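You operate a simulated robot arm through the tools that you are given. There is no shell and no other tool.

Carry out the task below with a simulated robot arm. There is one attempt and no reset: what you move stays moved.

Task
Refit the pipe link and pump down to 0.1 mbar or less.
Fine: ballast knob and vent valve shut, red switch on last; leave the gas valve alone.
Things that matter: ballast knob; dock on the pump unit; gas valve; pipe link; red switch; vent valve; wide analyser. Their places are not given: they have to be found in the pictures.

Only the result counts: the job must be done as asked and must still hold three seconds after the hand-in. Knocking over, shifting, dropping, spilling or breaking anything else fails it.

Robot
A 7-joint arm with a two-finger parallel gripper, fixed in place. Base frame: the origin is at the foot of the arm, x ahead of it, y to its left, z up. Readings come in mm, rad, newtons and seconds.
With the tool pointing down near the work surface it reaches from about 280 to 680 mm from the base axis. Its first joint turns from -1.152 to 1.152 rad. Payload 1.57 kg.
The TCP is the grasp point between the finger pads, 30 mm short of the fingertips. In the tool frame z runs along the fingers and y along their closing line. The gripper opens to 110 mm. The fingers are 24 mm wide and 12 mm thick; the gripper's body (48 by 112 mm) begins 78 mm behind the TCP.
Orientation is told as [roll, pitch, yaw] about the base's x, y, z axes, in that order, counted from this pose: with the fingers straight down and closing along the base's y, the tool's x points along the base's -x, its y along +y and its z along -z.

Tools
- The arm moves only by the tool apply_moves. Its argument "increments" is a list of rows, each a list of 3 entries, a list of its own where there are three numbers: the turn, a rotation vector about the tool's x, y, z in units of 90 degrees (1.0 is 90 degrees), then the shift along the tool's x, y, z in units of 400 mm (1.0 is 400 mm), then the finger opening in cm, from 0 to 11. In form: [[[ax, ay, az], [dx, dy, dz], hand], ...]. A call has 1 to 20 rows; each row is the pose to reach, as a shift and turn from the pose commanded when the call began, along the tool's axes at that moment. A call with a number of a shift or a turn outside -1 to 1 is refused whole. Each row takes 0.2 s and may step no farther than 50 mm and 0.15 rad from the row before; otherwise, or with a gripper value out of range, the whole call is refused. Where a pose cannot be reached the arm comes as near as it can. A force on the tool above 90 N (or 10 N above the force at the start of the call, whichever is more), or a blocked arm, ends the call early, and 0.2 s more pass. The fingers move at their own pace (about 108 mm/s each) and stop on an object; they squeeze with about 28 N. The grip force told is the motor's: it shows also when the fingers shut on nothing. Time passes only in rows, and 0.2 s behind the last, so rows that repeat a pose let the fingers close. The reply holds the time, the measured pose of the TCP, the force on the tool along the base axes, the opening and the grip force, in the units named above and with some noise, with the torque about the TCP (base axes, N m) and any sound that the robot's microphone picked up.
- Cameras (640 x 400 px; columns grow to the right, rows downward): "scene" is fixed at [168.6, -389.8, 1409]; the picture's right is [0.77, -0.64, 0.00], its down [-0.34, -0.41, -0.85] and it looks along [0.54, 0.65, -0.53] (base axes); focal length 240 px, centre (320, 200). "wrist" rides on the gripper at [70, 16, -141] in the tool frame; the picture's right is [-0.23, 0.97, 0.00], its down [-0.86, -0.20, -0.48] and it looks along [-0.47, -0.11, 0.88] (tool axes); focal length 222 px, centre (320, 200).
- capture(camera): a new picture of that camera. No time passes.
- pixel_to_xyz(camera, pixels): for up to 12 pixels [column, row] of the newest picture of that camera ("zoom" is the newest enlarged one), the place [x, y, z] in the base frame of the surface seen there, good to about 2 mm. No time passes.
- enlarge(camera, box): a new picture of the part [left, top, right, bottom] of that camera's present view, enlarged. No time passes.
- hand_in(): hands the job in; it is judged then, once.

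Unless the task says otherwise, let go and move clear before handing in.

The tools are called after "Emit:" as name(argument=value, ...) on one line, values as JSON. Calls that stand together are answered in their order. apply_moves: Moves the arm, as the interface text tells. Its arguments: {"type":"object","properties":{"increments":{"type":"array","items":{"type":"array"}}},"required":["increments"]} The other tools are called the same way: capture (camera) takes a picture; pixel_to_xyz (camera, pixels) gives the place of the surface under pixels of a picture; enlarge (camera, box) takes an enlarged picture of a part of a camera's view; hand_in () hands the job in.

At the start:

```text
time_s: 0.0
position: [361.0, 175.4, 1253.7]
orientation: [0.0, 0.0, 0.0]
force: [0.2, -0.2, -0.2]
torque: [-0.02, 0.02, 0.04]
finger_gap: 110.1
grip_force: 0.2
```

scene: 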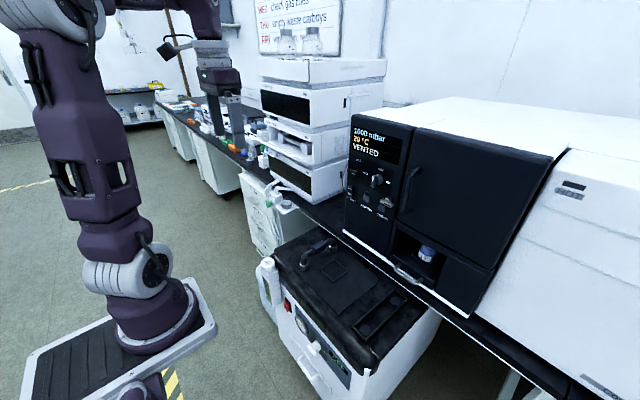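
wrist: 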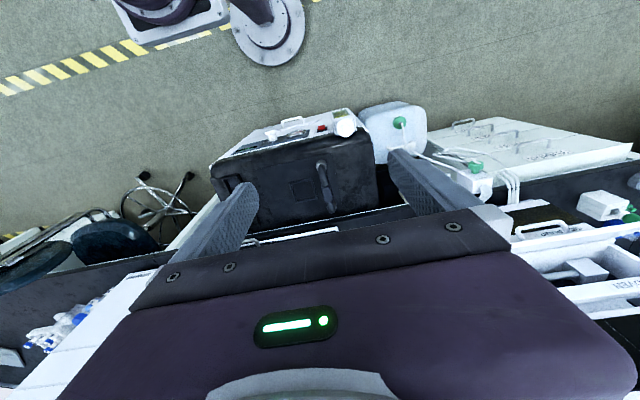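

The scene shows the analyser panel around (375,180) reading "1000 mbar 29 °C VENTED" and a pump unit around (340,310) with a red switch near (287,305). I'll enlarge the relevant areas to identify the parts.

Emit:
enlarge(camera="scene", box=[320, 90, 520, 215])

Emit:
enlarge(camera="scene", box=[240, 220, 440, 400])

Emit:
enlarge(camera="scene", box=[340, 190, 500, 320])

Emit:
enlarge(camera="wrist", box=[180, 80, 520, 260])

Emit:
enlarge(camera="scene", box=[150, 80, 350, 220])

```text
3.20 times, centred on (420, 152) of scene
```

zoom: 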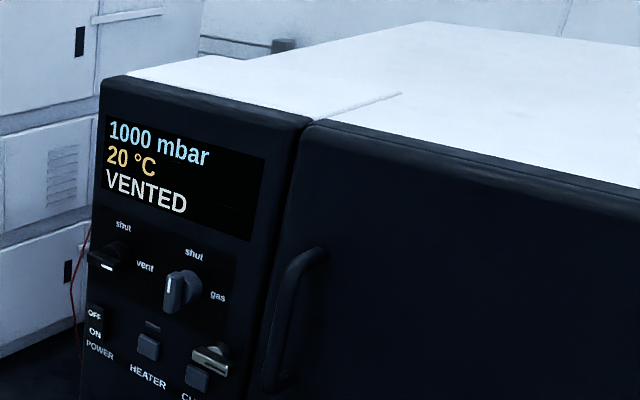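

```text
2.22 times, centred on (340, 310) of scene
```

zoom: 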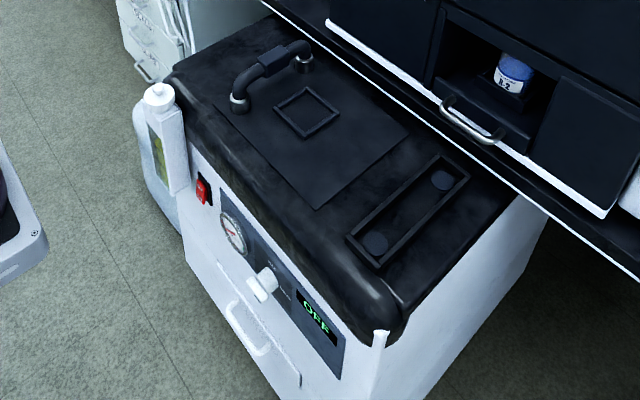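

```text
3.08 times, centred on (420, 255) of scene
```

zoom: 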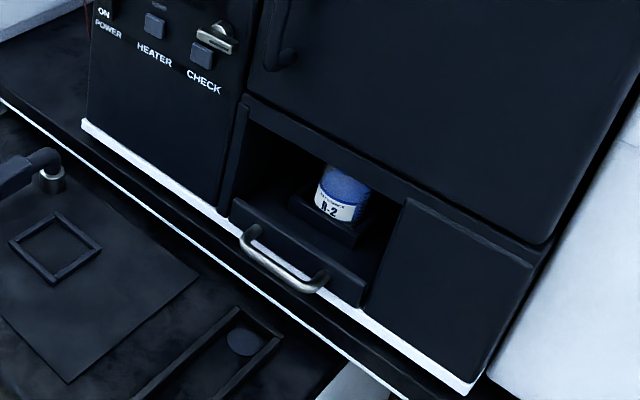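

```text
1.88 times, centred on (350, 170) of wrist
```

zoom: 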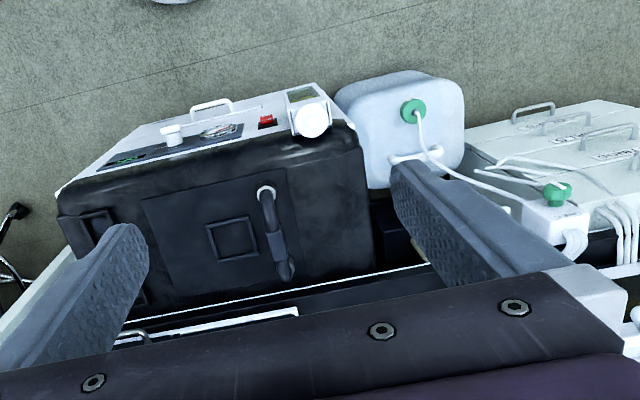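

```text
2.86 times, centred on (250, 150) of scene
```

zoom: 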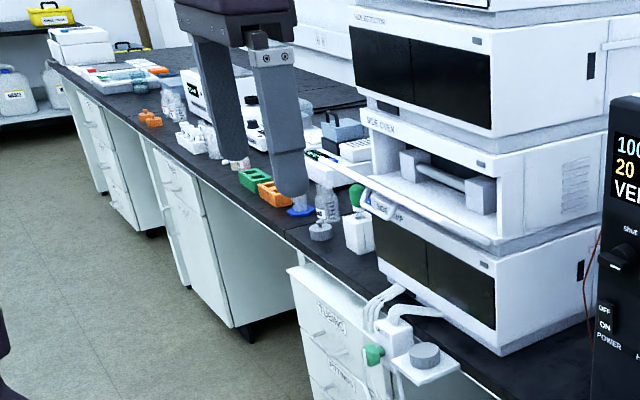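

The vent valve and gas valve are on the analyser panel. The pump front carries the red switch, gauge and white knob, and a recess with two round ports on its top right looks like the dock. I'll zoom in on each, and on the dumbbell-like object in the middle oven, which may be the pipe link.

Emit:
enlarge(camera="scene", box=[256, 110, 356, 172])

Emit:
enlarge(camera="scene", box=[340, 150, 420, 200])

Emit:
enlarge(camera="scene", box=[270, 280, 370, 360])

Emit:
enlarge(camera="scene", box=[290, 225, 430, 350])

Emit:
pixel_to_xyz(camera="scene", pixels=[[304, 262], [331, 241], [323, 247], [379, 181], [355, 172], [287, 304], [322, 345], [366, 330], [379, 302], [393, 138], [291, 142], [400, 205]])

```text
6.40 times, centred on (306, 141) of scene
```

zoom: 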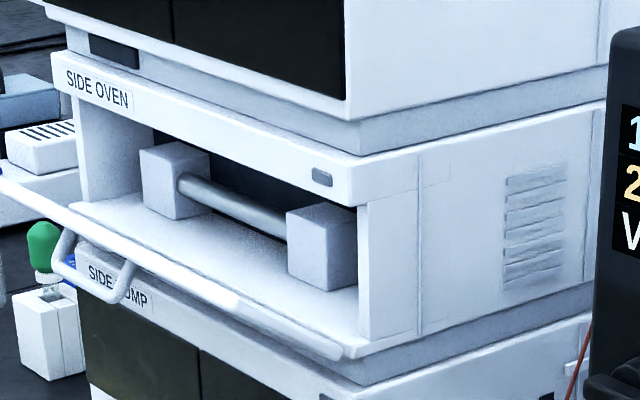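

```text
8.00 times, centred on (380, 175) of scene
```

zoom: 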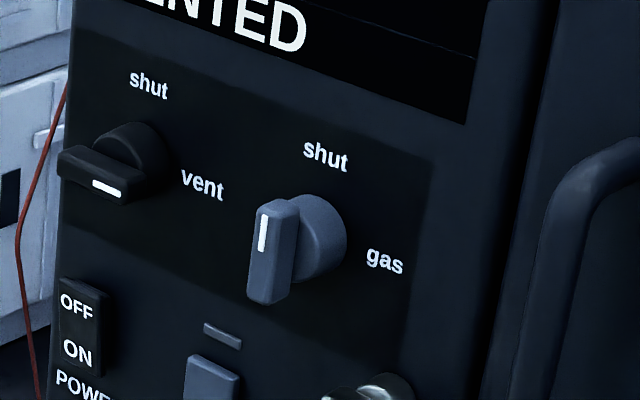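

```text
5.00 times, centred on (320, 320) of scene
```

zoom: 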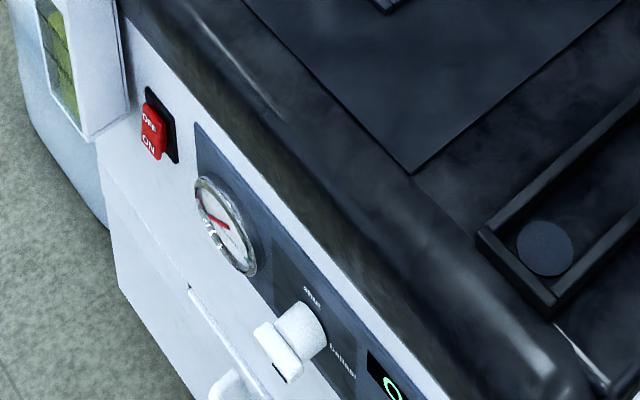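

```text
3.20 times, centred on (360, 288) of scene
```

zoom: 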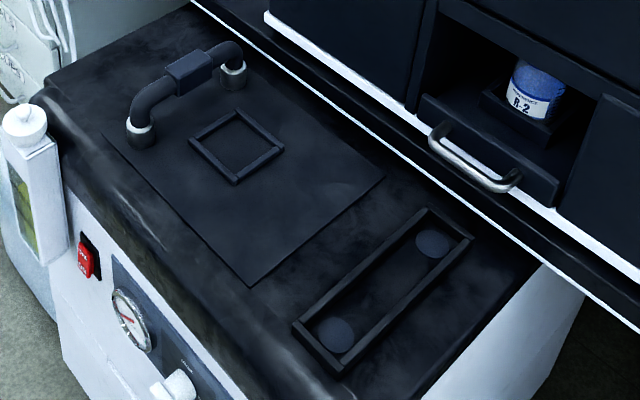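

```text
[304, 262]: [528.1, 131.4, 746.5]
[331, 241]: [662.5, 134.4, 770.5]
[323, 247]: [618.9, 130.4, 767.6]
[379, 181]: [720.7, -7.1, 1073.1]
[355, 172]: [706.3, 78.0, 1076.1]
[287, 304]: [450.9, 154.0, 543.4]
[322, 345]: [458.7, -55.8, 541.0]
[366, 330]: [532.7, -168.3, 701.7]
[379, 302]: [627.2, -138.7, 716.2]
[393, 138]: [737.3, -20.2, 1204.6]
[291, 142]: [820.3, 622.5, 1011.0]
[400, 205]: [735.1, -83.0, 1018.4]
```

The black inverted-U pipe with metal ends and a square grip at about (318,247) stands on the pump lid, and the framed dock with two ports is at (364,330) and (395,301). The vent valve bar points to "vent" and the gas valve bar points to "shut". Next I'll measure exact places for these parts.

Emit:
pixel_to_xyz(camera="zoom", pixels=[[333, 333], [433, 243], [140, 143], [233, 85], [190, 70], [172, 68], [208, 58], [143, 98], [228, 48], [295, 328], [340, 370], [425, 210]])

Emit:
pixel_to_xyz(camera="scene", pixels=[[60, 250], [150, 370], [200, 320], [350, 320], [420, 330], [345, 235], [470, 317], [286, 262], [370, 365], [440, 320], [268, 262], [350, 205]])

```text
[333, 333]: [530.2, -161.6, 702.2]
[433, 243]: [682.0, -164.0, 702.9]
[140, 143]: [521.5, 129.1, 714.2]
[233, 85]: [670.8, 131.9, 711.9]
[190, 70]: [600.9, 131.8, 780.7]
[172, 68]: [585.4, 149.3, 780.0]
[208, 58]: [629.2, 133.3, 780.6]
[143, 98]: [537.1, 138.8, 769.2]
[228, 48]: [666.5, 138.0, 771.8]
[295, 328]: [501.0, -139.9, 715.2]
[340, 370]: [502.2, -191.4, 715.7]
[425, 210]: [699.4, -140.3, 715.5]
```

```text
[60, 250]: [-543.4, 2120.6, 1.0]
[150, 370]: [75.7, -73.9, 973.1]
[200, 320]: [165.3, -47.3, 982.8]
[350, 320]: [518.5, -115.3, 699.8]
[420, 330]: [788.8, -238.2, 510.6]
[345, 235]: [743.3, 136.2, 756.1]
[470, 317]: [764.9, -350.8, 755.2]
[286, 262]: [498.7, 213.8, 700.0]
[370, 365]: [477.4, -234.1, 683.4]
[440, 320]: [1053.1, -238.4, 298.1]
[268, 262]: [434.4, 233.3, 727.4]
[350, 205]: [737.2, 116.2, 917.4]
```

The link spans about x 521–671 at y≈131 with its grip top at z≈781. The dock ports are at x≈530 and 682, y≈-163. I'll measure the valves and the pump front more finely.

Emit:
enlarge(camera="scene", box=[340, 155, 404, 195])

Emit:
pixel_to_xyz(camera="zoom", pixels=[[80, 130], [170, 150], [100, 165], [60, 150], [340, 220], [345, 170], [355, 250], [110, 145], [240, 300], [150, 80], [250, 120], [30, 140]])

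```text
10.00 times, centred on (372, 175) of scene
```

zoom: 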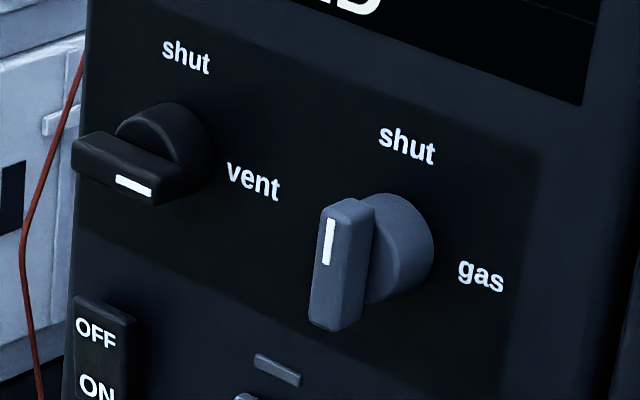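

```text
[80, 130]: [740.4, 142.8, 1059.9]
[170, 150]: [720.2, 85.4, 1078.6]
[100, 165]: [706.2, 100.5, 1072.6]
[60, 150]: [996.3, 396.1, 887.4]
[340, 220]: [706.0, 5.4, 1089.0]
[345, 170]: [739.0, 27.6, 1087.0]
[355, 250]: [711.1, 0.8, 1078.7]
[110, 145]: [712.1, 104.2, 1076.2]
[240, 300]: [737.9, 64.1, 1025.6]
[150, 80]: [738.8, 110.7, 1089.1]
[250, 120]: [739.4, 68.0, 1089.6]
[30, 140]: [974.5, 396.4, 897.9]
```

The panel plane is at x≈739 and the bar fronts are at x≈706. I'll get the vent bar's end points and centre, and the gas bar for reference.

Emit:
pixel_to_xyz(camera="zoom", pixels=[[78, 165], [78, 150], [150, 182], [150, 200], [117, 180], [178, 175], [90, 140], [165, 170], [325, 205], [320, 322], [335, 262], [105, 150]])

Emit:
enlarge(camera="scene", box=[295, 320, 359, 360])

```text
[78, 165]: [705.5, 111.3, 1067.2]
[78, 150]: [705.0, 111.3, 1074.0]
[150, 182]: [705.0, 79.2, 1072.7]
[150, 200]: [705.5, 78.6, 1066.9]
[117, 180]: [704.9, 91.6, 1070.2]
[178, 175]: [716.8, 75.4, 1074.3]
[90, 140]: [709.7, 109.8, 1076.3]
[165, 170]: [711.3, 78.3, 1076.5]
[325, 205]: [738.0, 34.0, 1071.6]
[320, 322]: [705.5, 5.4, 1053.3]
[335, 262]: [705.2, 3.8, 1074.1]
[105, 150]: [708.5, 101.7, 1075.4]
```

```text
10.00 times, centred on (327, 340) of scene
```

zoom: 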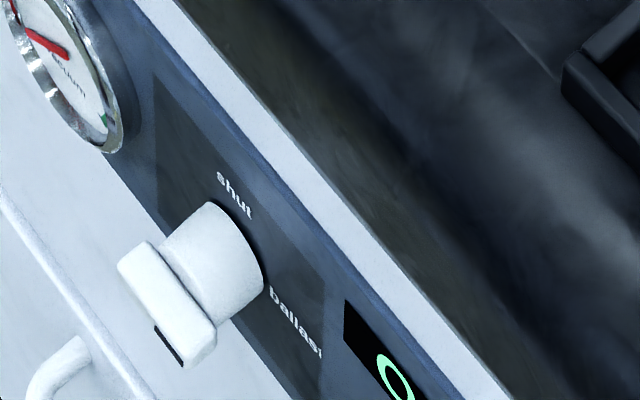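

The vent bar spans y≈77–113 at z≈1071 and needs a 90° counter-clockwise turn as seen from the front. The ballast knob bar also points to "ballast" and needs the same turn. I'll measure the ballast knob and the pump front plane.

Emit:
pixel_to_xyz(camera="zoom", pixels=[[122, 265], [145, 250], [212, 330], [185, 360], [165, 300], [200, 340], [230, 290], [180, 150], [290, 360], [160, 330], [250, 40], [90, 250]])

Emit:
enlarge(camera="scene", box=[255, 280, 319, 320])

```text
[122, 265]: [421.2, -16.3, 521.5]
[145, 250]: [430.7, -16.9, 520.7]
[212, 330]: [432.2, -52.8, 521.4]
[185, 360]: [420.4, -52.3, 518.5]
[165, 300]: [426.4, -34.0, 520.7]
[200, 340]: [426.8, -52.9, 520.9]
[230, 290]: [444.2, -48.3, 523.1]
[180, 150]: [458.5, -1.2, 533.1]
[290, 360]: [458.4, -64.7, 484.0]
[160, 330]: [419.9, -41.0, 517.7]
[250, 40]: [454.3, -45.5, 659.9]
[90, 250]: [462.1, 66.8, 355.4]
```

```text
10.00 times, centred on (287, 300) of scene
```

zoom: 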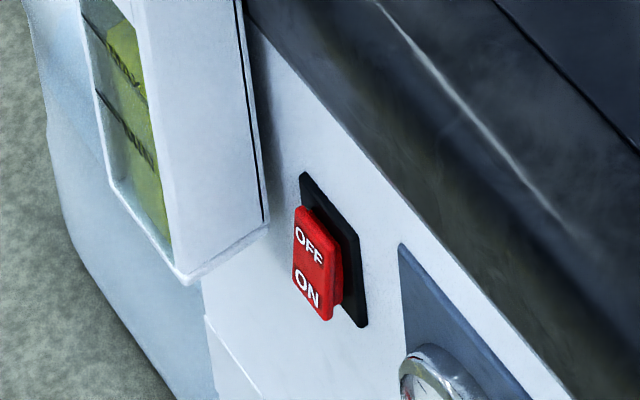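

The ballast bar centre is about (426,-34,516) with the panel at x≈458. Next I'll measure the red rocker switch faces and nearby obstacles.

Emit:
pixel_to_xyz(camera="zoom", pixels=[[300, 215], [335, 250], [300, 270], [328, 312], [312, 245], [308, 290], [345, 300], [210, 240], [180, 270], [265, 215], [365, 320], [235, 320]])

Emit:
pixel_to_xyz(camera="scene", pixels=[[319, 378], [310, 360], [330, 370], [304, 322], [312, 327], [345, 340], [330, 330], [263, 300], [280, 300], [310, 349]])

Emit:
enlarge(camera="scene", box=[240, 250, 400, 400])

```text
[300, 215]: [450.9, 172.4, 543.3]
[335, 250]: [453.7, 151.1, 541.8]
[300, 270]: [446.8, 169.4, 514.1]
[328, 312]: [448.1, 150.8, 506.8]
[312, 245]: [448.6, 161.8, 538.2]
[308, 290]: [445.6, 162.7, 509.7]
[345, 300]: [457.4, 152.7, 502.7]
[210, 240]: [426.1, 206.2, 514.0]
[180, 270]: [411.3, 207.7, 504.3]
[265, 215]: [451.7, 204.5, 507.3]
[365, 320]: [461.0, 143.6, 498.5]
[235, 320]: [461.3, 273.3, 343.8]
```

```text
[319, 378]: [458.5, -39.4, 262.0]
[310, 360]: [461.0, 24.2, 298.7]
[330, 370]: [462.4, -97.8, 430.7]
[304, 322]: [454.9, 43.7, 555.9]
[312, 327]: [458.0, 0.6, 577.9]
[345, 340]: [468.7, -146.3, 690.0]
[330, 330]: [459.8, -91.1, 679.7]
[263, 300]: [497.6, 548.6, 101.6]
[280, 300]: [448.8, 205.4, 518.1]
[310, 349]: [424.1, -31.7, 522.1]
```

```text
2.67 times, centred on (320, 325) of scene
```

zoom: 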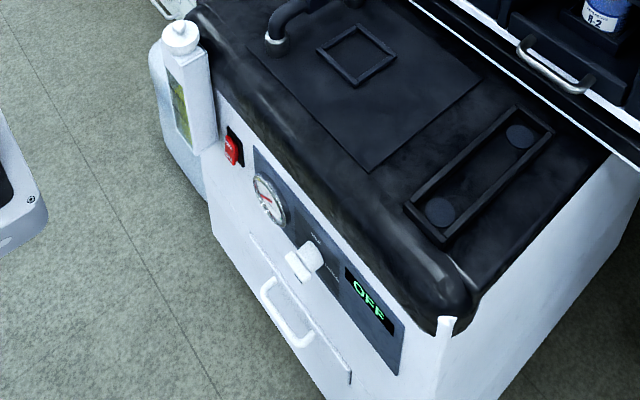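

The rocker sits at y≈161, with its ON half at z≈511 protruding to x≈446. I'll move the tool above the pipe link at about (600,131,960) to look at it with the wrist camera.

Emit:
apply_moves(increments=[[[0, 0, 0], [-0.06, -0.01, 0.06], 11], [[0, 0, 0], [-0.12, -0.02, 0.12], 11], [[0, 0, 0], [-0.18, -0.03, 0.18], 11], [[0, 0, 0], [-0.24, -0.045, 0.26], 11], [[0, 0, 0], [-0.3, -0.06, 0.34], 11], [[0, 0, 0], [-0.36, -0.075, 0.43], 11], [[0, 0, 0], [-0.42, -0.09, 0.52], 11], [[0, 0, 0], [-0.48, -0.1, 0.61], 11], [[0, 0, 0], [-0.55, -0.105, 0.68], 11], [[0, 0, 0], [-0.59, -0.11, 0.73], 11], [[0, 0, 0], [-0.59, -0.11, 0.73], 11]])

Emit:
capture(camera="wrist")

Emit:
capture(camera="scene")

```text
time_s: 2.4
position: [596.0, 132.2, 961.7]
orientation: [0.0, 0.0, 0.0]
force: [-0.3, 0.6, -0.6]
torque: [0.04, 0.04, 0.0]
finger_gap: 110.0
grip_force: 0.0
```

```text
taken
```

wrist: 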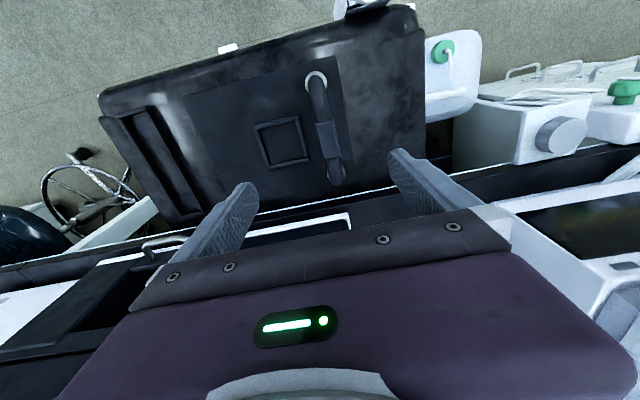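

```text
taken
```

scene: 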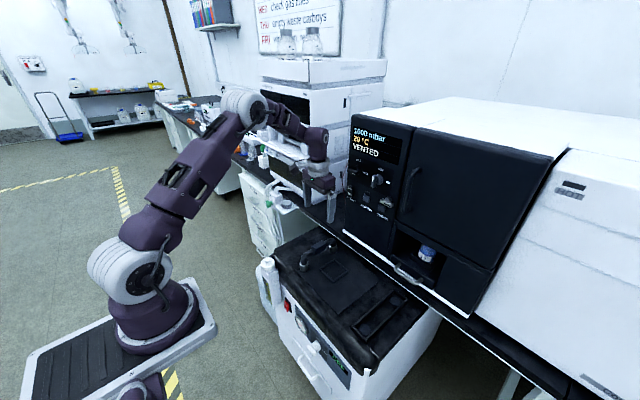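

The link is visible at about (325,125) in the wrist view, a black U with metal ends. I'll enlarge it and measure the grip block and ends.

Emit:
enlarge(camera="wrist", box=[270, 60, 374, 200])

Emit:
pixel_to_xyz(camera="wrist", pixels=[[315, 80], [322, 110], [329, 140], [334, 168], [317, 125], [339, 123], [320, 150], [343, 160], [325, 125], [332, 158], [336, 178], [305, 84]])

Emit:
enlarge(camera="wrist", box=[95, 90, 225, 230])

Emit:
pixel_to_xyz(camera="zoom", pixels=[[320, 200]])

```text
2.86 times, centred on (322, 130) of wrist
```

zoom: 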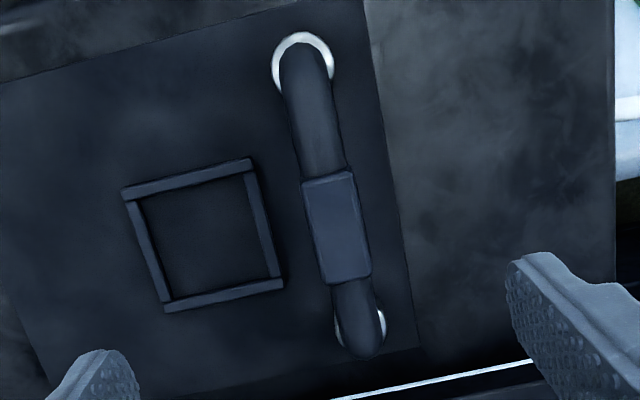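

```text
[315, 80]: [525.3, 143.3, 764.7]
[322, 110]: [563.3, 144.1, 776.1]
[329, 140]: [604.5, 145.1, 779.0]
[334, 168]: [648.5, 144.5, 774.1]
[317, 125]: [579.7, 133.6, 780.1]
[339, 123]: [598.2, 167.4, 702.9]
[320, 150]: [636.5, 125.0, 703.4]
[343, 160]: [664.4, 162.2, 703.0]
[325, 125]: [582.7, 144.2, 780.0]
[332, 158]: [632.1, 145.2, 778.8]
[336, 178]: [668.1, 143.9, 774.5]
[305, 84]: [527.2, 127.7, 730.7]
```

```text
2.86 times, centred on (160, 160) of wrist
```

zoom: 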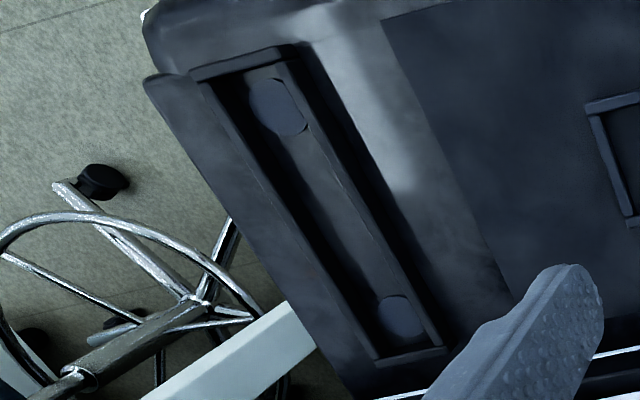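

```text
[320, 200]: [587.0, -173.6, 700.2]
```

The grip block's axis is around y≈144 with its top at z≈780. I'll measure block edges, metal ends, and dock ports and fence more accurately.

Emit:
pixel_to_xyz(camera="zoom", pixels=[[252, 107], [305, 107], [279, 82], [279, 132], [380, 317], [420, 317], [400, 297], [400, 336], [196, 80], [290, 50], [375, 358], [440, 345]])

Emit:
pixel_to_xyz(camera="wrist", pixels=[[317, 126], [332, 121.5], [323.5, 156.5], [338.5, 154], [317, 122.5], [325, 122], [332, 157.5], [325, 140], [335, 138], [306, 80], [323, 77], [340, 176]])

```text
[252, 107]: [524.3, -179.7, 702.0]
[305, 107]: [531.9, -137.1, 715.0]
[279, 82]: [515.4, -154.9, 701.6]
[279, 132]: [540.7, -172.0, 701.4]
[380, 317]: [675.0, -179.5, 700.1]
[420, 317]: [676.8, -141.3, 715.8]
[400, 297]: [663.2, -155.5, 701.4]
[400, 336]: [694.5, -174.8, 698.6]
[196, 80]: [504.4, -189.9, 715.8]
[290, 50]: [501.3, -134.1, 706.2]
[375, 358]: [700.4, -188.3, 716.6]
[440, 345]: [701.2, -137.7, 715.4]
```

```text
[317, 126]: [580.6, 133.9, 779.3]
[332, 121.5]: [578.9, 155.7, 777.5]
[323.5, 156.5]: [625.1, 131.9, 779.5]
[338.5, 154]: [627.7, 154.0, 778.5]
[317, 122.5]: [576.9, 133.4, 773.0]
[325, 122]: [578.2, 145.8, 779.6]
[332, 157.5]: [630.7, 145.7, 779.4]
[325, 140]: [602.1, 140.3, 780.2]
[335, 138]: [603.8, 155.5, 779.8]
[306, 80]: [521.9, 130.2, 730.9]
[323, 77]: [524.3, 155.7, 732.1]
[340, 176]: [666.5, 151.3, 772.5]
```

The block spans x≈577–632, y≈131–157 (centre ≈604.5, 144), and the dock centre is about (604, -164). Before moving, I'll check for obstacles near the dock, mainly the analyser drawer handle around (408,276) in the scene view.

Emit:
pixel_to_xyz(camera="scene", pixels=[[396, 264], [408, 276], [420, 283], [424, 253], [405, 245], [430, 285], [360, 238], [415, 292], [395, 283], [440, 295]])

Emit:
enlarge(camera="scene", box=[380, 225, 476, 285])

Emit:
enlarge(camera="scene", box=[340, 270, 420, 340])

Emit:
pixel_to_xyz(camera="zoom", pixels=[[110, 300], [235, 370], [400, 155], [540, 175], [150, 340], [230, 330], [465, 165], [420, 200], [200, 320], [250, 330], [195, 290], [195, 350]])

```text
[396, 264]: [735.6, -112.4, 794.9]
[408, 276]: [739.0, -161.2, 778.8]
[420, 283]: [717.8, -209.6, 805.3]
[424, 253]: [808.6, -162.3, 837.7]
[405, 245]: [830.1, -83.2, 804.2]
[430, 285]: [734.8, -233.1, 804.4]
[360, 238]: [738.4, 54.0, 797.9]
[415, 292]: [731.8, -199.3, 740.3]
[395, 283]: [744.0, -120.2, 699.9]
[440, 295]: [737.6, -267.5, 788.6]
```

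```text
6.67 times, centred on (428, 255) of scene
```

zoom: 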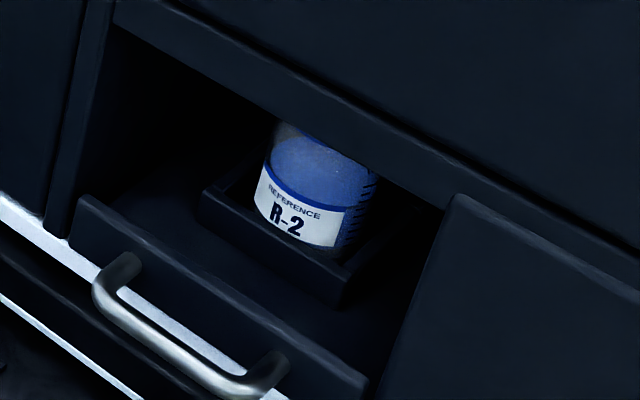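

```text
5.71 times, centred on (380, 305) of scene
```

zoom: 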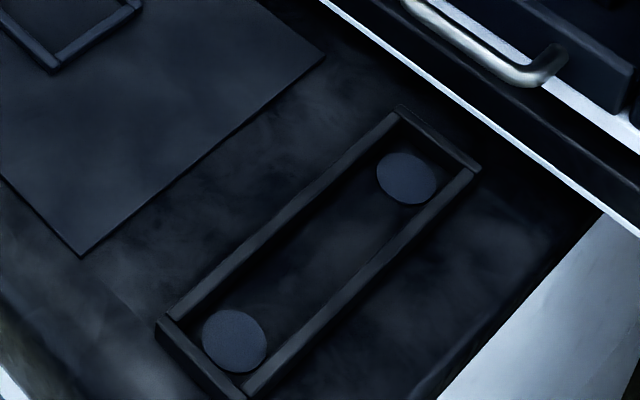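

```text
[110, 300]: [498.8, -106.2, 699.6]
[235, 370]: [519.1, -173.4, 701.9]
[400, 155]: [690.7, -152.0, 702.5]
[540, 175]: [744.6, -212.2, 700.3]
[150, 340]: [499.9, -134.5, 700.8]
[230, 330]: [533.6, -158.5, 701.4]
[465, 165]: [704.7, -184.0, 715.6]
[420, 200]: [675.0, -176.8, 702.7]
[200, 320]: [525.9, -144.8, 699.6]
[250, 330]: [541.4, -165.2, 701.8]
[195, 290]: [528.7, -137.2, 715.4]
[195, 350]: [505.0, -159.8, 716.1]
```

The two port discs in this zoom are centred near (235,341) and (406,178). I'll query those centres and the fence inner edges, then the drawer handle's frontmost points.

Emit:
pixel_to_xyz(camera="zoom", pixels=[[235, 341], [406, 178], [235, 313], [235, 370], [206, 341], [264, 341], [406, 155], [406, 201], [379, 178], [434, 178], [285, 240], [345, 290]])

Emit:
pixel_to_xyz(camera="scene", pixels=[[395, 270], [400, 273], [404, 277], [410, 281], [416, 284], [398, 271], [413, 283], [394, 267]])

```text
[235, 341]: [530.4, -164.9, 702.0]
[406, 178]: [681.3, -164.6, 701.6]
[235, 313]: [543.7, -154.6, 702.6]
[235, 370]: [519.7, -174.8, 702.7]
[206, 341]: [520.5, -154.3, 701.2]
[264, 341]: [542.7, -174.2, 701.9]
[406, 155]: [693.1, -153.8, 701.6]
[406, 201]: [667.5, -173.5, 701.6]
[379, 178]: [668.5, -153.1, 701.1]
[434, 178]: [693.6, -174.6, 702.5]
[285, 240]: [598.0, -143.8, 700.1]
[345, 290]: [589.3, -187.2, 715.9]
```

```text
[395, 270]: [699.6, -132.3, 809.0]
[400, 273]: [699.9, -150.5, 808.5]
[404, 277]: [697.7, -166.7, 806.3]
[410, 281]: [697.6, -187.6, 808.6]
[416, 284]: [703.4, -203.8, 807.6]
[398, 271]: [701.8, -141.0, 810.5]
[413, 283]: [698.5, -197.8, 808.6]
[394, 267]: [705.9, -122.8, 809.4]
```

Port centres come out at about (530.6,-164.6) and (680.8,-164.2). The drawer handle's front is at x≈698, z≈800–811, so I'll have to slide the link in under it at low height. For now I'll centre over the link and go down partway with a 6.5 cm opening.

Emit:
apply_moves(increments=[[[0, 0, 0], [-0.02125, 0.03075, 0.05], 6.5], [[0, 0, 0], [-0.02125, 0.03075, 0.13], 6.5], [[0, 0, 0], [-0.02125, 0.03075, 0.21], 6.5], [[0, 0, 0], [-0.02125, 0.03075, 0.28], 6.5], [[0, 0, 0], [-0.02125, 0.03075, 0.34], 6.5], [[0, 0, 0], [-0.02125, 0.03075, 0.34], 6.5]])

Emit:
capture(camera="wrist")

Emit:
enlarge(camera="scene", box=[270, 190, 390, 280])

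```text
time_s: 3.8
position: [604.4, 145.2, 825.1]
orientation: [0.0, 0.0, 0.001]
force: [-0.2, -0.6, -0.2]
torque: [0.0, 0.01, 0.01]
finger_gap: 65.0
grip_force: 0.1
```

```text
taken
```

wrist: 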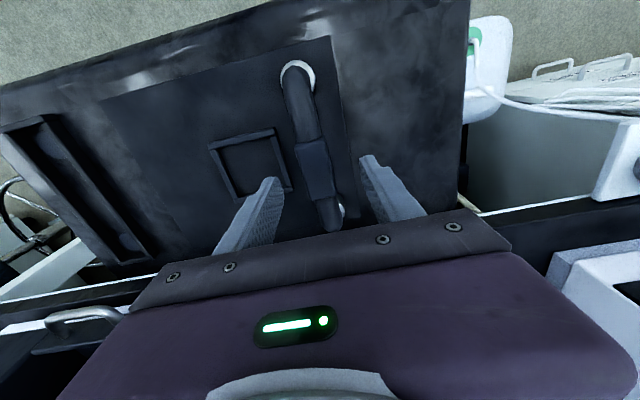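

```text
4.44 times, centred on (330, 235) of scene
```

zoom: 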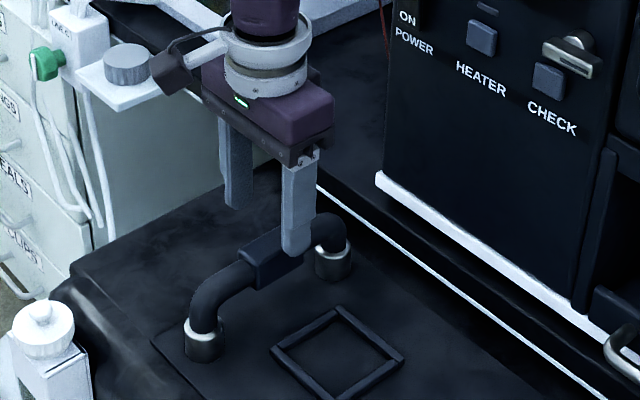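

The fingers straddle the grip block, at about (313,165) in the wrist view. I'll refine the block and end-cup positions from this closer view.

Emit:
enlarge(camera="wrist", box=[264, 50, 376, 240])

Emit:
pixel_to_xyz(camera="wrist", pixels=[[298, 150], [327, 147], [303, 194], [332, 192], [312, 145], [318, 196], [314, 170], [283, 78], [313, 76], [297, 62], [300, 170], [329, 168]])

```text
2.11 times, centred on (320, 145) of wrist
```

zoom: 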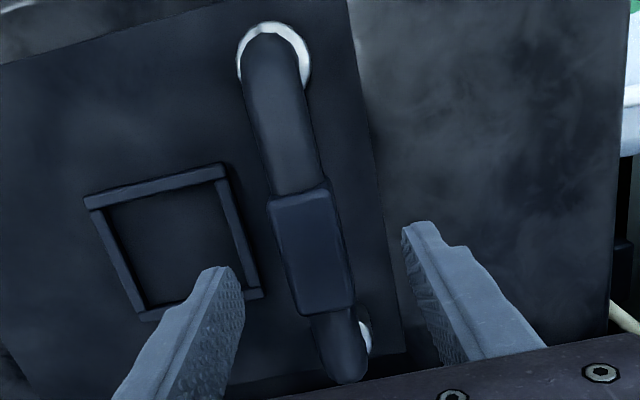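

```text
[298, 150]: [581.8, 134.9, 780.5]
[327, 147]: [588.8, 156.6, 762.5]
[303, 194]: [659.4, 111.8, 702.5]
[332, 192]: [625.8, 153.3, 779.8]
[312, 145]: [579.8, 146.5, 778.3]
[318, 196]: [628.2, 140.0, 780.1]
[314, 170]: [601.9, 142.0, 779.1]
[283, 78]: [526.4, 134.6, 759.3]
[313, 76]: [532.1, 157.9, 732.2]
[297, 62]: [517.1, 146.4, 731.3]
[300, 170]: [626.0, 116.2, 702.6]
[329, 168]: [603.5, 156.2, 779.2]
```

The block centre is confirmed at y≈144, and the fingers clear everything. I'll descend to z≈764 and close on the block.

Emit:
apply_moves(increments=[[[0, 0, 0], [0, 0, 0.06], 6.5], [[0, 0, 0], [0, 0, 0.12], 6.5], [[0, 0, 0], [0, 0, 0.154], 6.5], [[0, 0, 0], [0, 0, 0.154], 6.5], [[0, 0, 0], [0, 0, 0.154], 4], [[0, 0, 0], [0, 0, 0.154], 2], [[0, 0, 0], [0, 0, 0.154], 1.5], [[0, 0, 0], [0, 0, 0.154], 1.5]])

Emit:
capture(camera="wrist")

```text
time_s: 5.6
position: [604.3, 145.4, 765.2]
orientation: [0.001, 0.0, 0.0]
force: [0.7, 0.5, -0.2]
torque: [-0.03, -0.13, 0.0]
finger_gap: 27.7
grip_force: 27.9
```

```text
taken
```

wrist: 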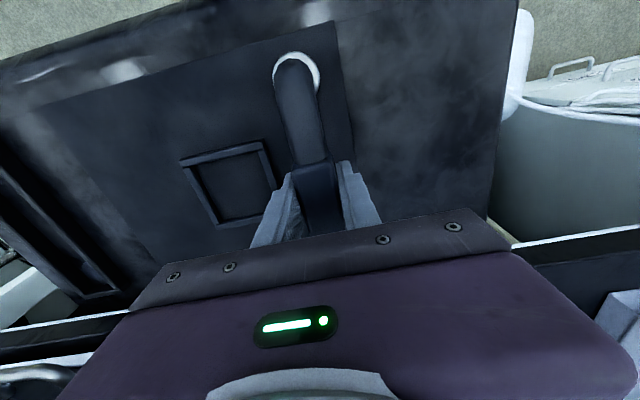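

The grip is solid (gap 27.7 mm, 28 N). I'll lift straight up 50 mm and check that the link comes free.

Emit:
apply_moves(increments=[[[0, 0, 0], [0, 0, -0.02], 1.5], [[0, 0, 0], [0, 0, -0.06], 1.5], [[0, 0, 0], [0, 0, -0.1], 1.5], [[0, 0, 0], [0, 0, -0.13], 1.5], [[0, 0, 0], [0, 0, -0.13], 1.5]])

Emit:
enlarge(camera="scene", box=[270, 190, 430, 320])

Emit:
capture(camera="wrist")

```text
time_s: 6.8
position: [605.8, 144.6, 815.8]
orientation: [0.002, 0.0, 0.0]
force: [-1.0, 0.4, -2.6]
torque: [0.0, 0.0, -0.03]
finger_gap: 27.7
grip_force: 27.9
```

```text
3.08 times, centred on (350, 255) of scene
```

zoom: 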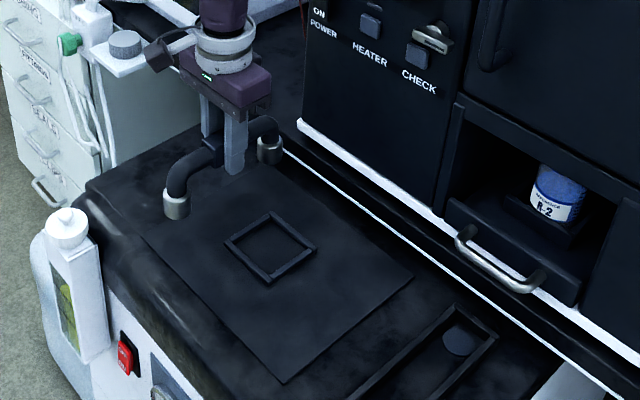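

```text
taken
```

wrist: 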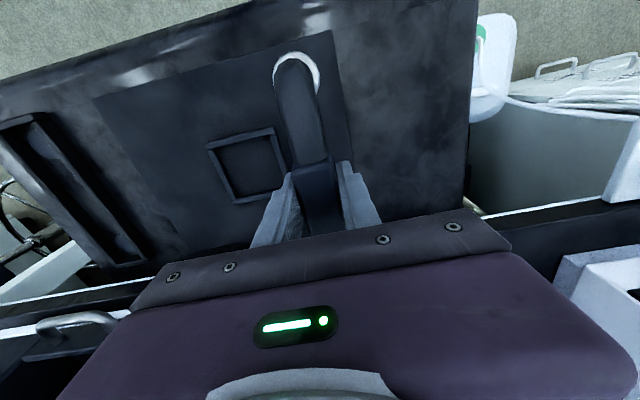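

The link is lifted clear with a weight of about 2.5 N. I'll carry it to the dock's y, held back 35 mm in x to stay clear of the drawer handle.

Emit:
apply_moves(increments=[[[0, 0, 0], [0.045, -0.04, 0], 1.5], [[0, 0, 0], [0.089, -0.11, 0], 1.5], [[0, 0, 0], [0.089, -0.21, 0], 1.5], [[0, 0, 0], [0.089, -0.31, 0], 1.5], [[0, 0, 0], [0.089, -0.41, 0], 1.5], [[0, 0, 0], [0.089, -0.51, 0], 1.5], [[0, 0, 0], [0.089, -0.61, 0], 1.5], [[0, 0, 0], [0.089, -0.7, 0], 1.5], [[0, 0, 0], [0.089, -0.771, 0], 1.5], [[0, 0, 0], [0.089, -0.771, 0], 1.5], [[0, 0, 0], [0.089, -0.771, 0], 1.5]])

Emit:
enlarge(camera="scene", box=[310, 210, 470, 350])

Emit:
capture(camera="wrist")

```text
time_s: 9.2
position: [572.0, -162.7, 818.1]
orientation: [0.001, -0.001, 0.001]
force: [0.6, -0.1, -2.1]
torque: [-0.02, 0.03, 0.03]
finger_gap: 27.9
grip_force: 28.1
```

```text
2.86 times, centred on (390, 280) of scene
```

zoom: 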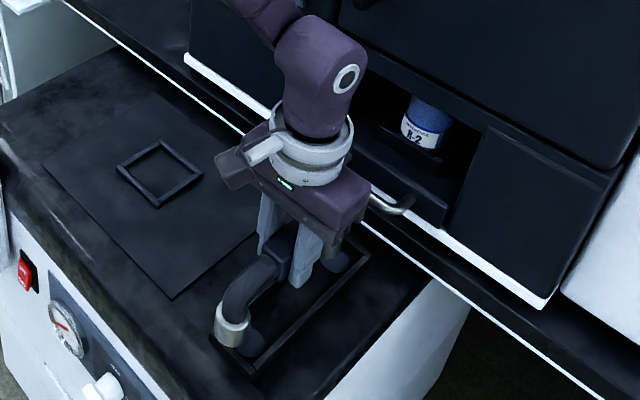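

```text
taken
```

wrist: 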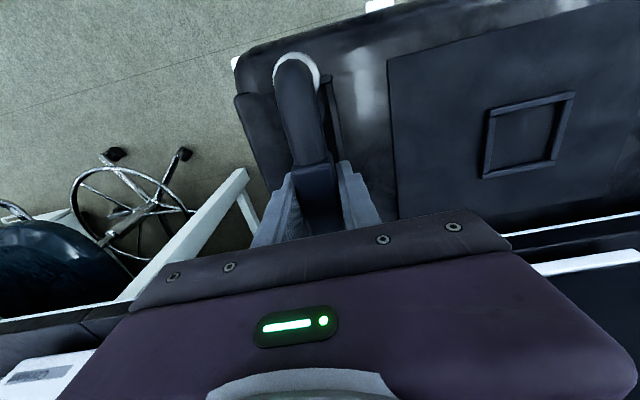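

The link is hanging over the front part of the dock. I'll lower it to about 22 mm above seat height, below the drawer handle but above the 14 mm fence, and check the alignment.

Emit:
apply_moves(increments=[[[0, 0, 0], [0, 0, 0.03], 1.5], [[0, 0, 0], [0, 0, 0.06], 1.5], [[0, 0, 0], [0, 0, 0.072], 1.5], [[0, 0, 0], [0, 0, 0.072], 1.5], [[0, 0, 0], [0, 0, 0.072], 1.5]])

Emit:
enlarge(camera="scene", box=[350, 265, 430, 340])

Emit:
enlarge(camera="wrist", box=[220, 30, 400, 240])

```text
time_s: 10.4
position: [570.2, -163.0, 788.2]
orientation: [0.001, 0.0, 0.001]
force: [-0.1, -0.3, -1.9]
torque: [0.0, 0.0, 0.03]
finger_gap: 28.0
grip_force: 27.7
```

```text
5.33 times, centred on (390, 302) of scene
```

zoom: 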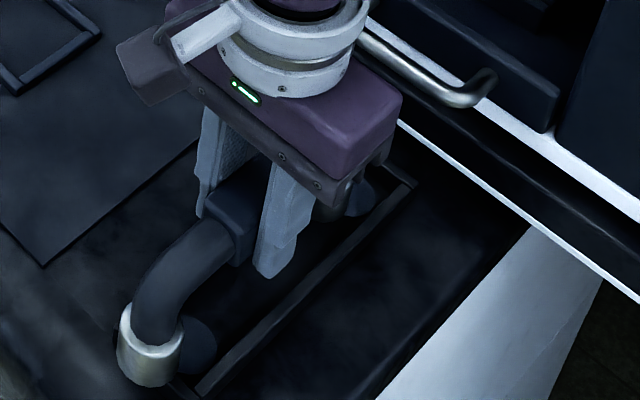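

```text
1.90 times, centred on (310, 135) of wrist
```

zoom: 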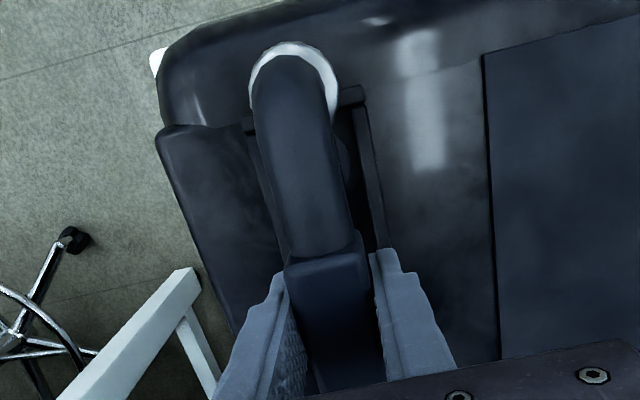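

The front cup is hovering over the fence's near end. I'll measure the cup against the fence to check the y alignment before sliding in.

Emit:
pixel_to_xyz(camera="zoom", pixels=[[254, 80], [336, 80], [294, 46], [352, 92], [360, 105], [247, 124], [372, 200], [345, 115], [275, 215], [262, 170], [295, 120], [310, 200]])

Emit:
enlarge(camera="scene", box=[350, 265, 430, 340])

Emit:
pixel_to_xyz(camera="zoom", pixels=[[150, 355], [125, 345], [180, 355], [150, 375], [200, 330], [255, 350], [355, 200], [400, 195], [190, 390], [165, 290], [245, 200], [230, 220]])

```text
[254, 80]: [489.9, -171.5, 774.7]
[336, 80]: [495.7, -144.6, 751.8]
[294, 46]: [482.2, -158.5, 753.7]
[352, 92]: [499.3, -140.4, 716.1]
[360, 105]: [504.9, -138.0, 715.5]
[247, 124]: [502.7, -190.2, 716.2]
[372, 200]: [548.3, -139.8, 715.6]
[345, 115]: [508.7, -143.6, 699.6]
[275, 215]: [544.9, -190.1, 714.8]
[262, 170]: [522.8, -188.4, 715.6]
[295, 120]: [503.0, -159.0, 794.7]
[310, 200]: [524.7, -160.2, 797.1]
```

```text
5.33 times, centred on (390, 302) of scene
```

zoom: 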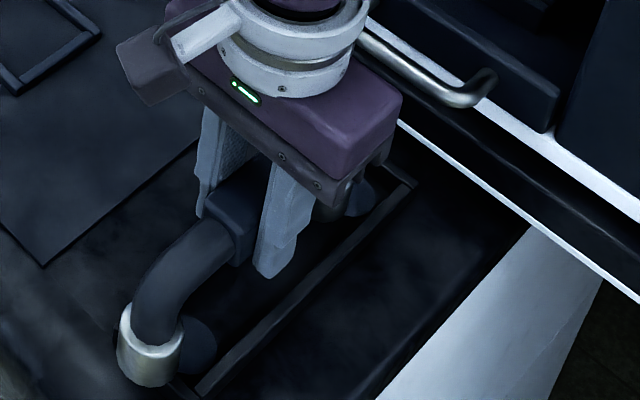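

```text
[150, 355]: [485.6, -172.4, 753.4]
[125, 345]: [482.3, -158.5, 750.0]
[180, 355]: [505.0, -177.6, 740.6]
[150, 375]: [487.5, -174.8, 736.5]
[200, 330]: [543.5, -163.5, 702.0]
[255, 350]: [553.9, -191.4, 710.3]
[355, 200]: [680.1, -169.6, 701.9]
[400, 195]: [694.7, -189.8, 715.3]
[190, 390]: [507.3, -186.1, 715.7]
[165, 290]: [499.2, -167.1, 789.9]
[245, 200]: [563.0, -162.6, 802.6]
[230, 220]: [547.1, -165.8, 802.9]
```

The cup fits a centre of about (498.5,-162.3), and the TCP reads about 1.7 mm high in y. I'll slide +33 mm in x with a -1.8 mm correction in y, then re-measure.

Emit:
apply_moves(increments=[[[0, 0, 0], [-0.03, -0.0045, 0], 1.5], [[0, 0, 0], [-0.06, -0.0045, 0], 1.5], [[0, 0, 0], [-0.0825, -0.0045, 0], 1.5], [[0, 0, 0], [-0.0825, -0.0045, 0], 1.5], [[0, 0, 0], [-0.0825, -0.0045, 0], 1.5]])

Emit:
enlarge(camera="wrist", box=[220, 30, 400, 240])

Emit:
enlarge(camera="scene", box=[350, 265, 430, 340])

Emit:
pixel_to_xyz(camera="zoom", pixels=[[200, 310], [180, 290], [230, 315], [200, 330]])

```text
time_s: 11.6
position: [601.8, -165.8, 790.2]
orientation: [0.0, 0.0, 0.001]
force: [-0.4, -0.1, -2.6]
torque: [-0.03, 0.01, -0.01]
finger_gap: 27.9
grip_force: 27.8
```

```text
1.90 times, centred on (310, 135) of wrist
```

zoom: 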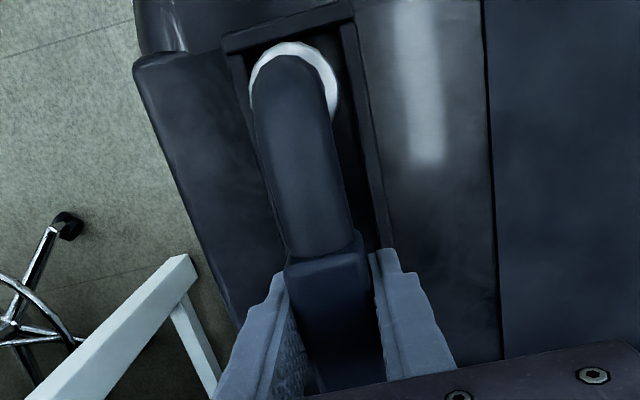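

```text
5.33 times, centred on (390, 302) of scene
```

zoom: 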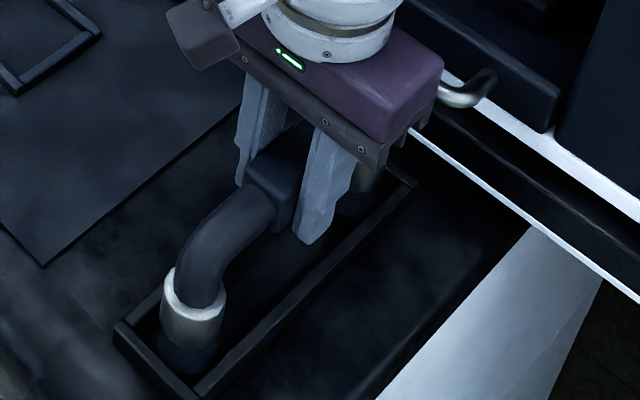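

```text
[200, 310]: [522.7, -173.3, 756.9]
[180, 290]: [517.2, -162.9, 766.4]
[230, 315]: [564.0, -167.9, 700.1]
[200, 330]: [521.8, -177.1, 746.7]
```

The cup now sits inside the fence over the port. I'll fit the cup's position from several surface points, with port edges for reference.

Emit:
pixel_to_xyz(camera="zoom", pixels=[[164, 312], [172, 322], [182, 330], [192, 334], [204, 334], [214, 328], [222, 318], [175, 360], [190, 368], [212, 352], [190, 310], [165, 345]])

Emit:
enlarge(camera="scene", box=[364, 300, 404, 340])

```text
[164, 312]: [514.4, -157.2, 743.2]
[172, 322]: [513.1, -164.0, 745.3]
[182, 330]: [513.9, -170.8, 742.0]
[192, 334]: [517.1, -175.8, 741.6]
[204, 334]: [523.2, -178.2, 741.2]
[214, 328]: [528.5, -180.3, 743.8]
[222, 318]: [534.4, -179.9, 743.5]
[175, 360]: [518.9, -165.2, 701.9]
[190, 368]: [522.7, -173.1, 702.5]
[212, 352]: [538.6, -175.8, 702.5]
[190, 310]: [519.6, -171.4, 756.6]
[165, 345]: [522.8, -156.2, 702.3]
```

```text
10.00 times, centred on (384, 320) of scene
```

zoom: 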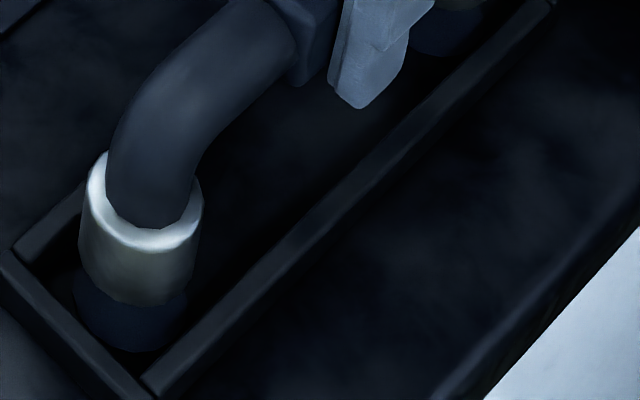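

The cup centre fits (529.8,-163.9) against the port at (530.6,-164.6), so alignment is within about 1 mm. I'll lower the link most of the way in small steps.

Emit:
apply_moves(increments=[[[0, 0, 0], [-0.001, -0.001, 0.015], 1.5], [[0, 0, 0], [-0.001, -0.001, 0.03], 1.5], [[0, 0, 0], [-0.001, -0.001, 0.045], 1.5], [[0, 0, 0], [-0.001, -0.001, 0.052], 1.5], [[0, 0, 0], [-0.001, -0.001, 0.052], 1.5]])

Emit:
enlarge(camera="scene", box=[350, 265, 430, 340])

```text
time_s: 12.8
position: [603.1, -166.2, 767.3]
orientation: [0.0, 0.0, 0.001]
force: [0.1, -0.6, -2.2]
torque: [0.01, 0.0, 0.03]
finger_gap: 27.5
grip_force: 27.8
```

```text
5.33 times, centred on (390, 302) of scene
```

zoom: 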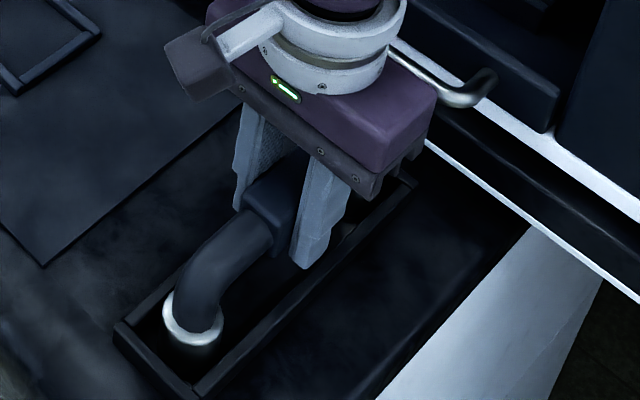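

There is no contact yet and the cup is nearly seated. I'll continue down in 1 mm steps until force shows.

Emit:
apply_moves(increments=[[[0, 0, 0], [0, 0, 0.0025], 1.5], [[0, 0, 0], [0, 0, 0.005], 1.5], [[0, 0, 0], [0, 0, 0.0075], 1.5], [[0, 0, 0], [0, 0, 0.0075], 1.5]])

```text
time_s: 13.8
position: [602.7, -166.3, 764.0]
orientation: [0.0, -0.001, 0.001]
force: [0.7, -0.7, -3.0]
torque: [-0.02, 0.02, -0.01]
finger_gap: 27.8
grip_force: 27.9
```

Still no contact force (-3 N is just the link's weight). I'll continue down another 3 mm.

Emit:
apply_moves(increments=[[[0, 0, 0], [0, 0, 0.0025], 1.5], [[0, 0, 0], [0, 0, 0.005], 1.5], [[0, 0, 0], [0, 0, 0.005], 1.5]])

Emit:
enlarge(camera="scene", box=[350, 265, 430, 340])

Emit:
pixel_to_xyz(camera="zoom", pixels=[[165, 330], [172, 340], [182, 346], [192, 350], [204, 350], [214, 344], [222, 336], [190, 360], [180, 325], [205, 375]])

```text
time_s: 14.6
position: [604.1, -165.7, 763.5]
orientation: [0.0, 0.0, 0.0]
force: [0.0, -0.1, -2.5]
torque: [0.0, -0.02, -0.02]
finger_gap: 28.1
grip_force: 27.8
```

```text
5.33 times, centred on (390, 302) of scene
```

zoom: 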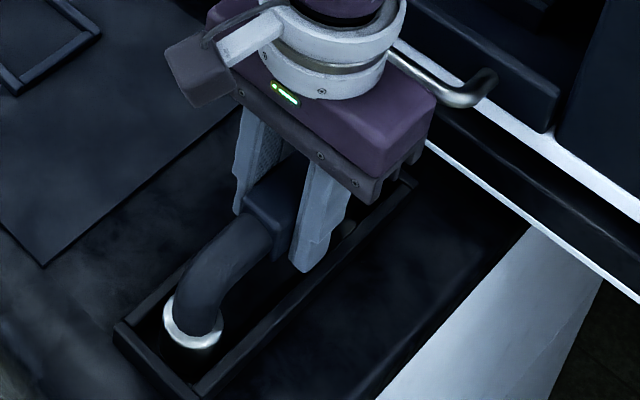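

```text
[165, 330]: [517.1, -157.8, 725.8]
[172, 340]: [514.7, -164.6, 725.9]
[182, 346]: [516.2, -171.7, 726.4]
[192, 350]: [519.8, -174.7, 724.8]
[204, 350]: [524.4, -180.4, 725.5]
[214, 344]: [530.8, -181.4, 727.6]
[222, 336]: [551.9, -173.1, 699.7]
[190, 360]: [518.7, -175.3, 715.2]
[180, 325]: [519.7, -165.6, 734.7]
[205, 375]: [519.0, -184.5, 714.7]
```

The cup centre now fits (531.2,-164.9), right on the port, and still no contact force. I'll keep lowering gently.

Emit:
apply_moves(increments=[[[0, 0, 0], [0, 0, 0.002], 1.5], [[0, 0, 0], [0, 0, 0.004], 1.5], [[0, 0, 0], [0, 0, 0.004], 1.5]])

Emit:
apply_moves(increments=[[[0, 0, 0], [0, 0, 0.001], 1.5], [[0, 0, 0], [0, 0, 0.002], 1.5], [[0, 0, 0], [0, 0, 0.002], 1.5]])

```text
time_s: 15.4
position: [604.4, -165.2, 762.0]
orientation: [0.0, -0.002, -0.001]
force: [-8.8, 2.6, 25.3]
torque: [0.07, 0.15, 0.01]
finger_gap: 27.7
grip_force: 28.4
```

```text
time_s: 16.2
position: [604.6, -165.5, 760.9]
orientation: [0.001, -0.003, 0.0]
force: [-5.2, 2.1, 26.3]
torque: [0.06, 0.03, 0.01]
finger_gap: 28.1
grip_force: 27.9
```

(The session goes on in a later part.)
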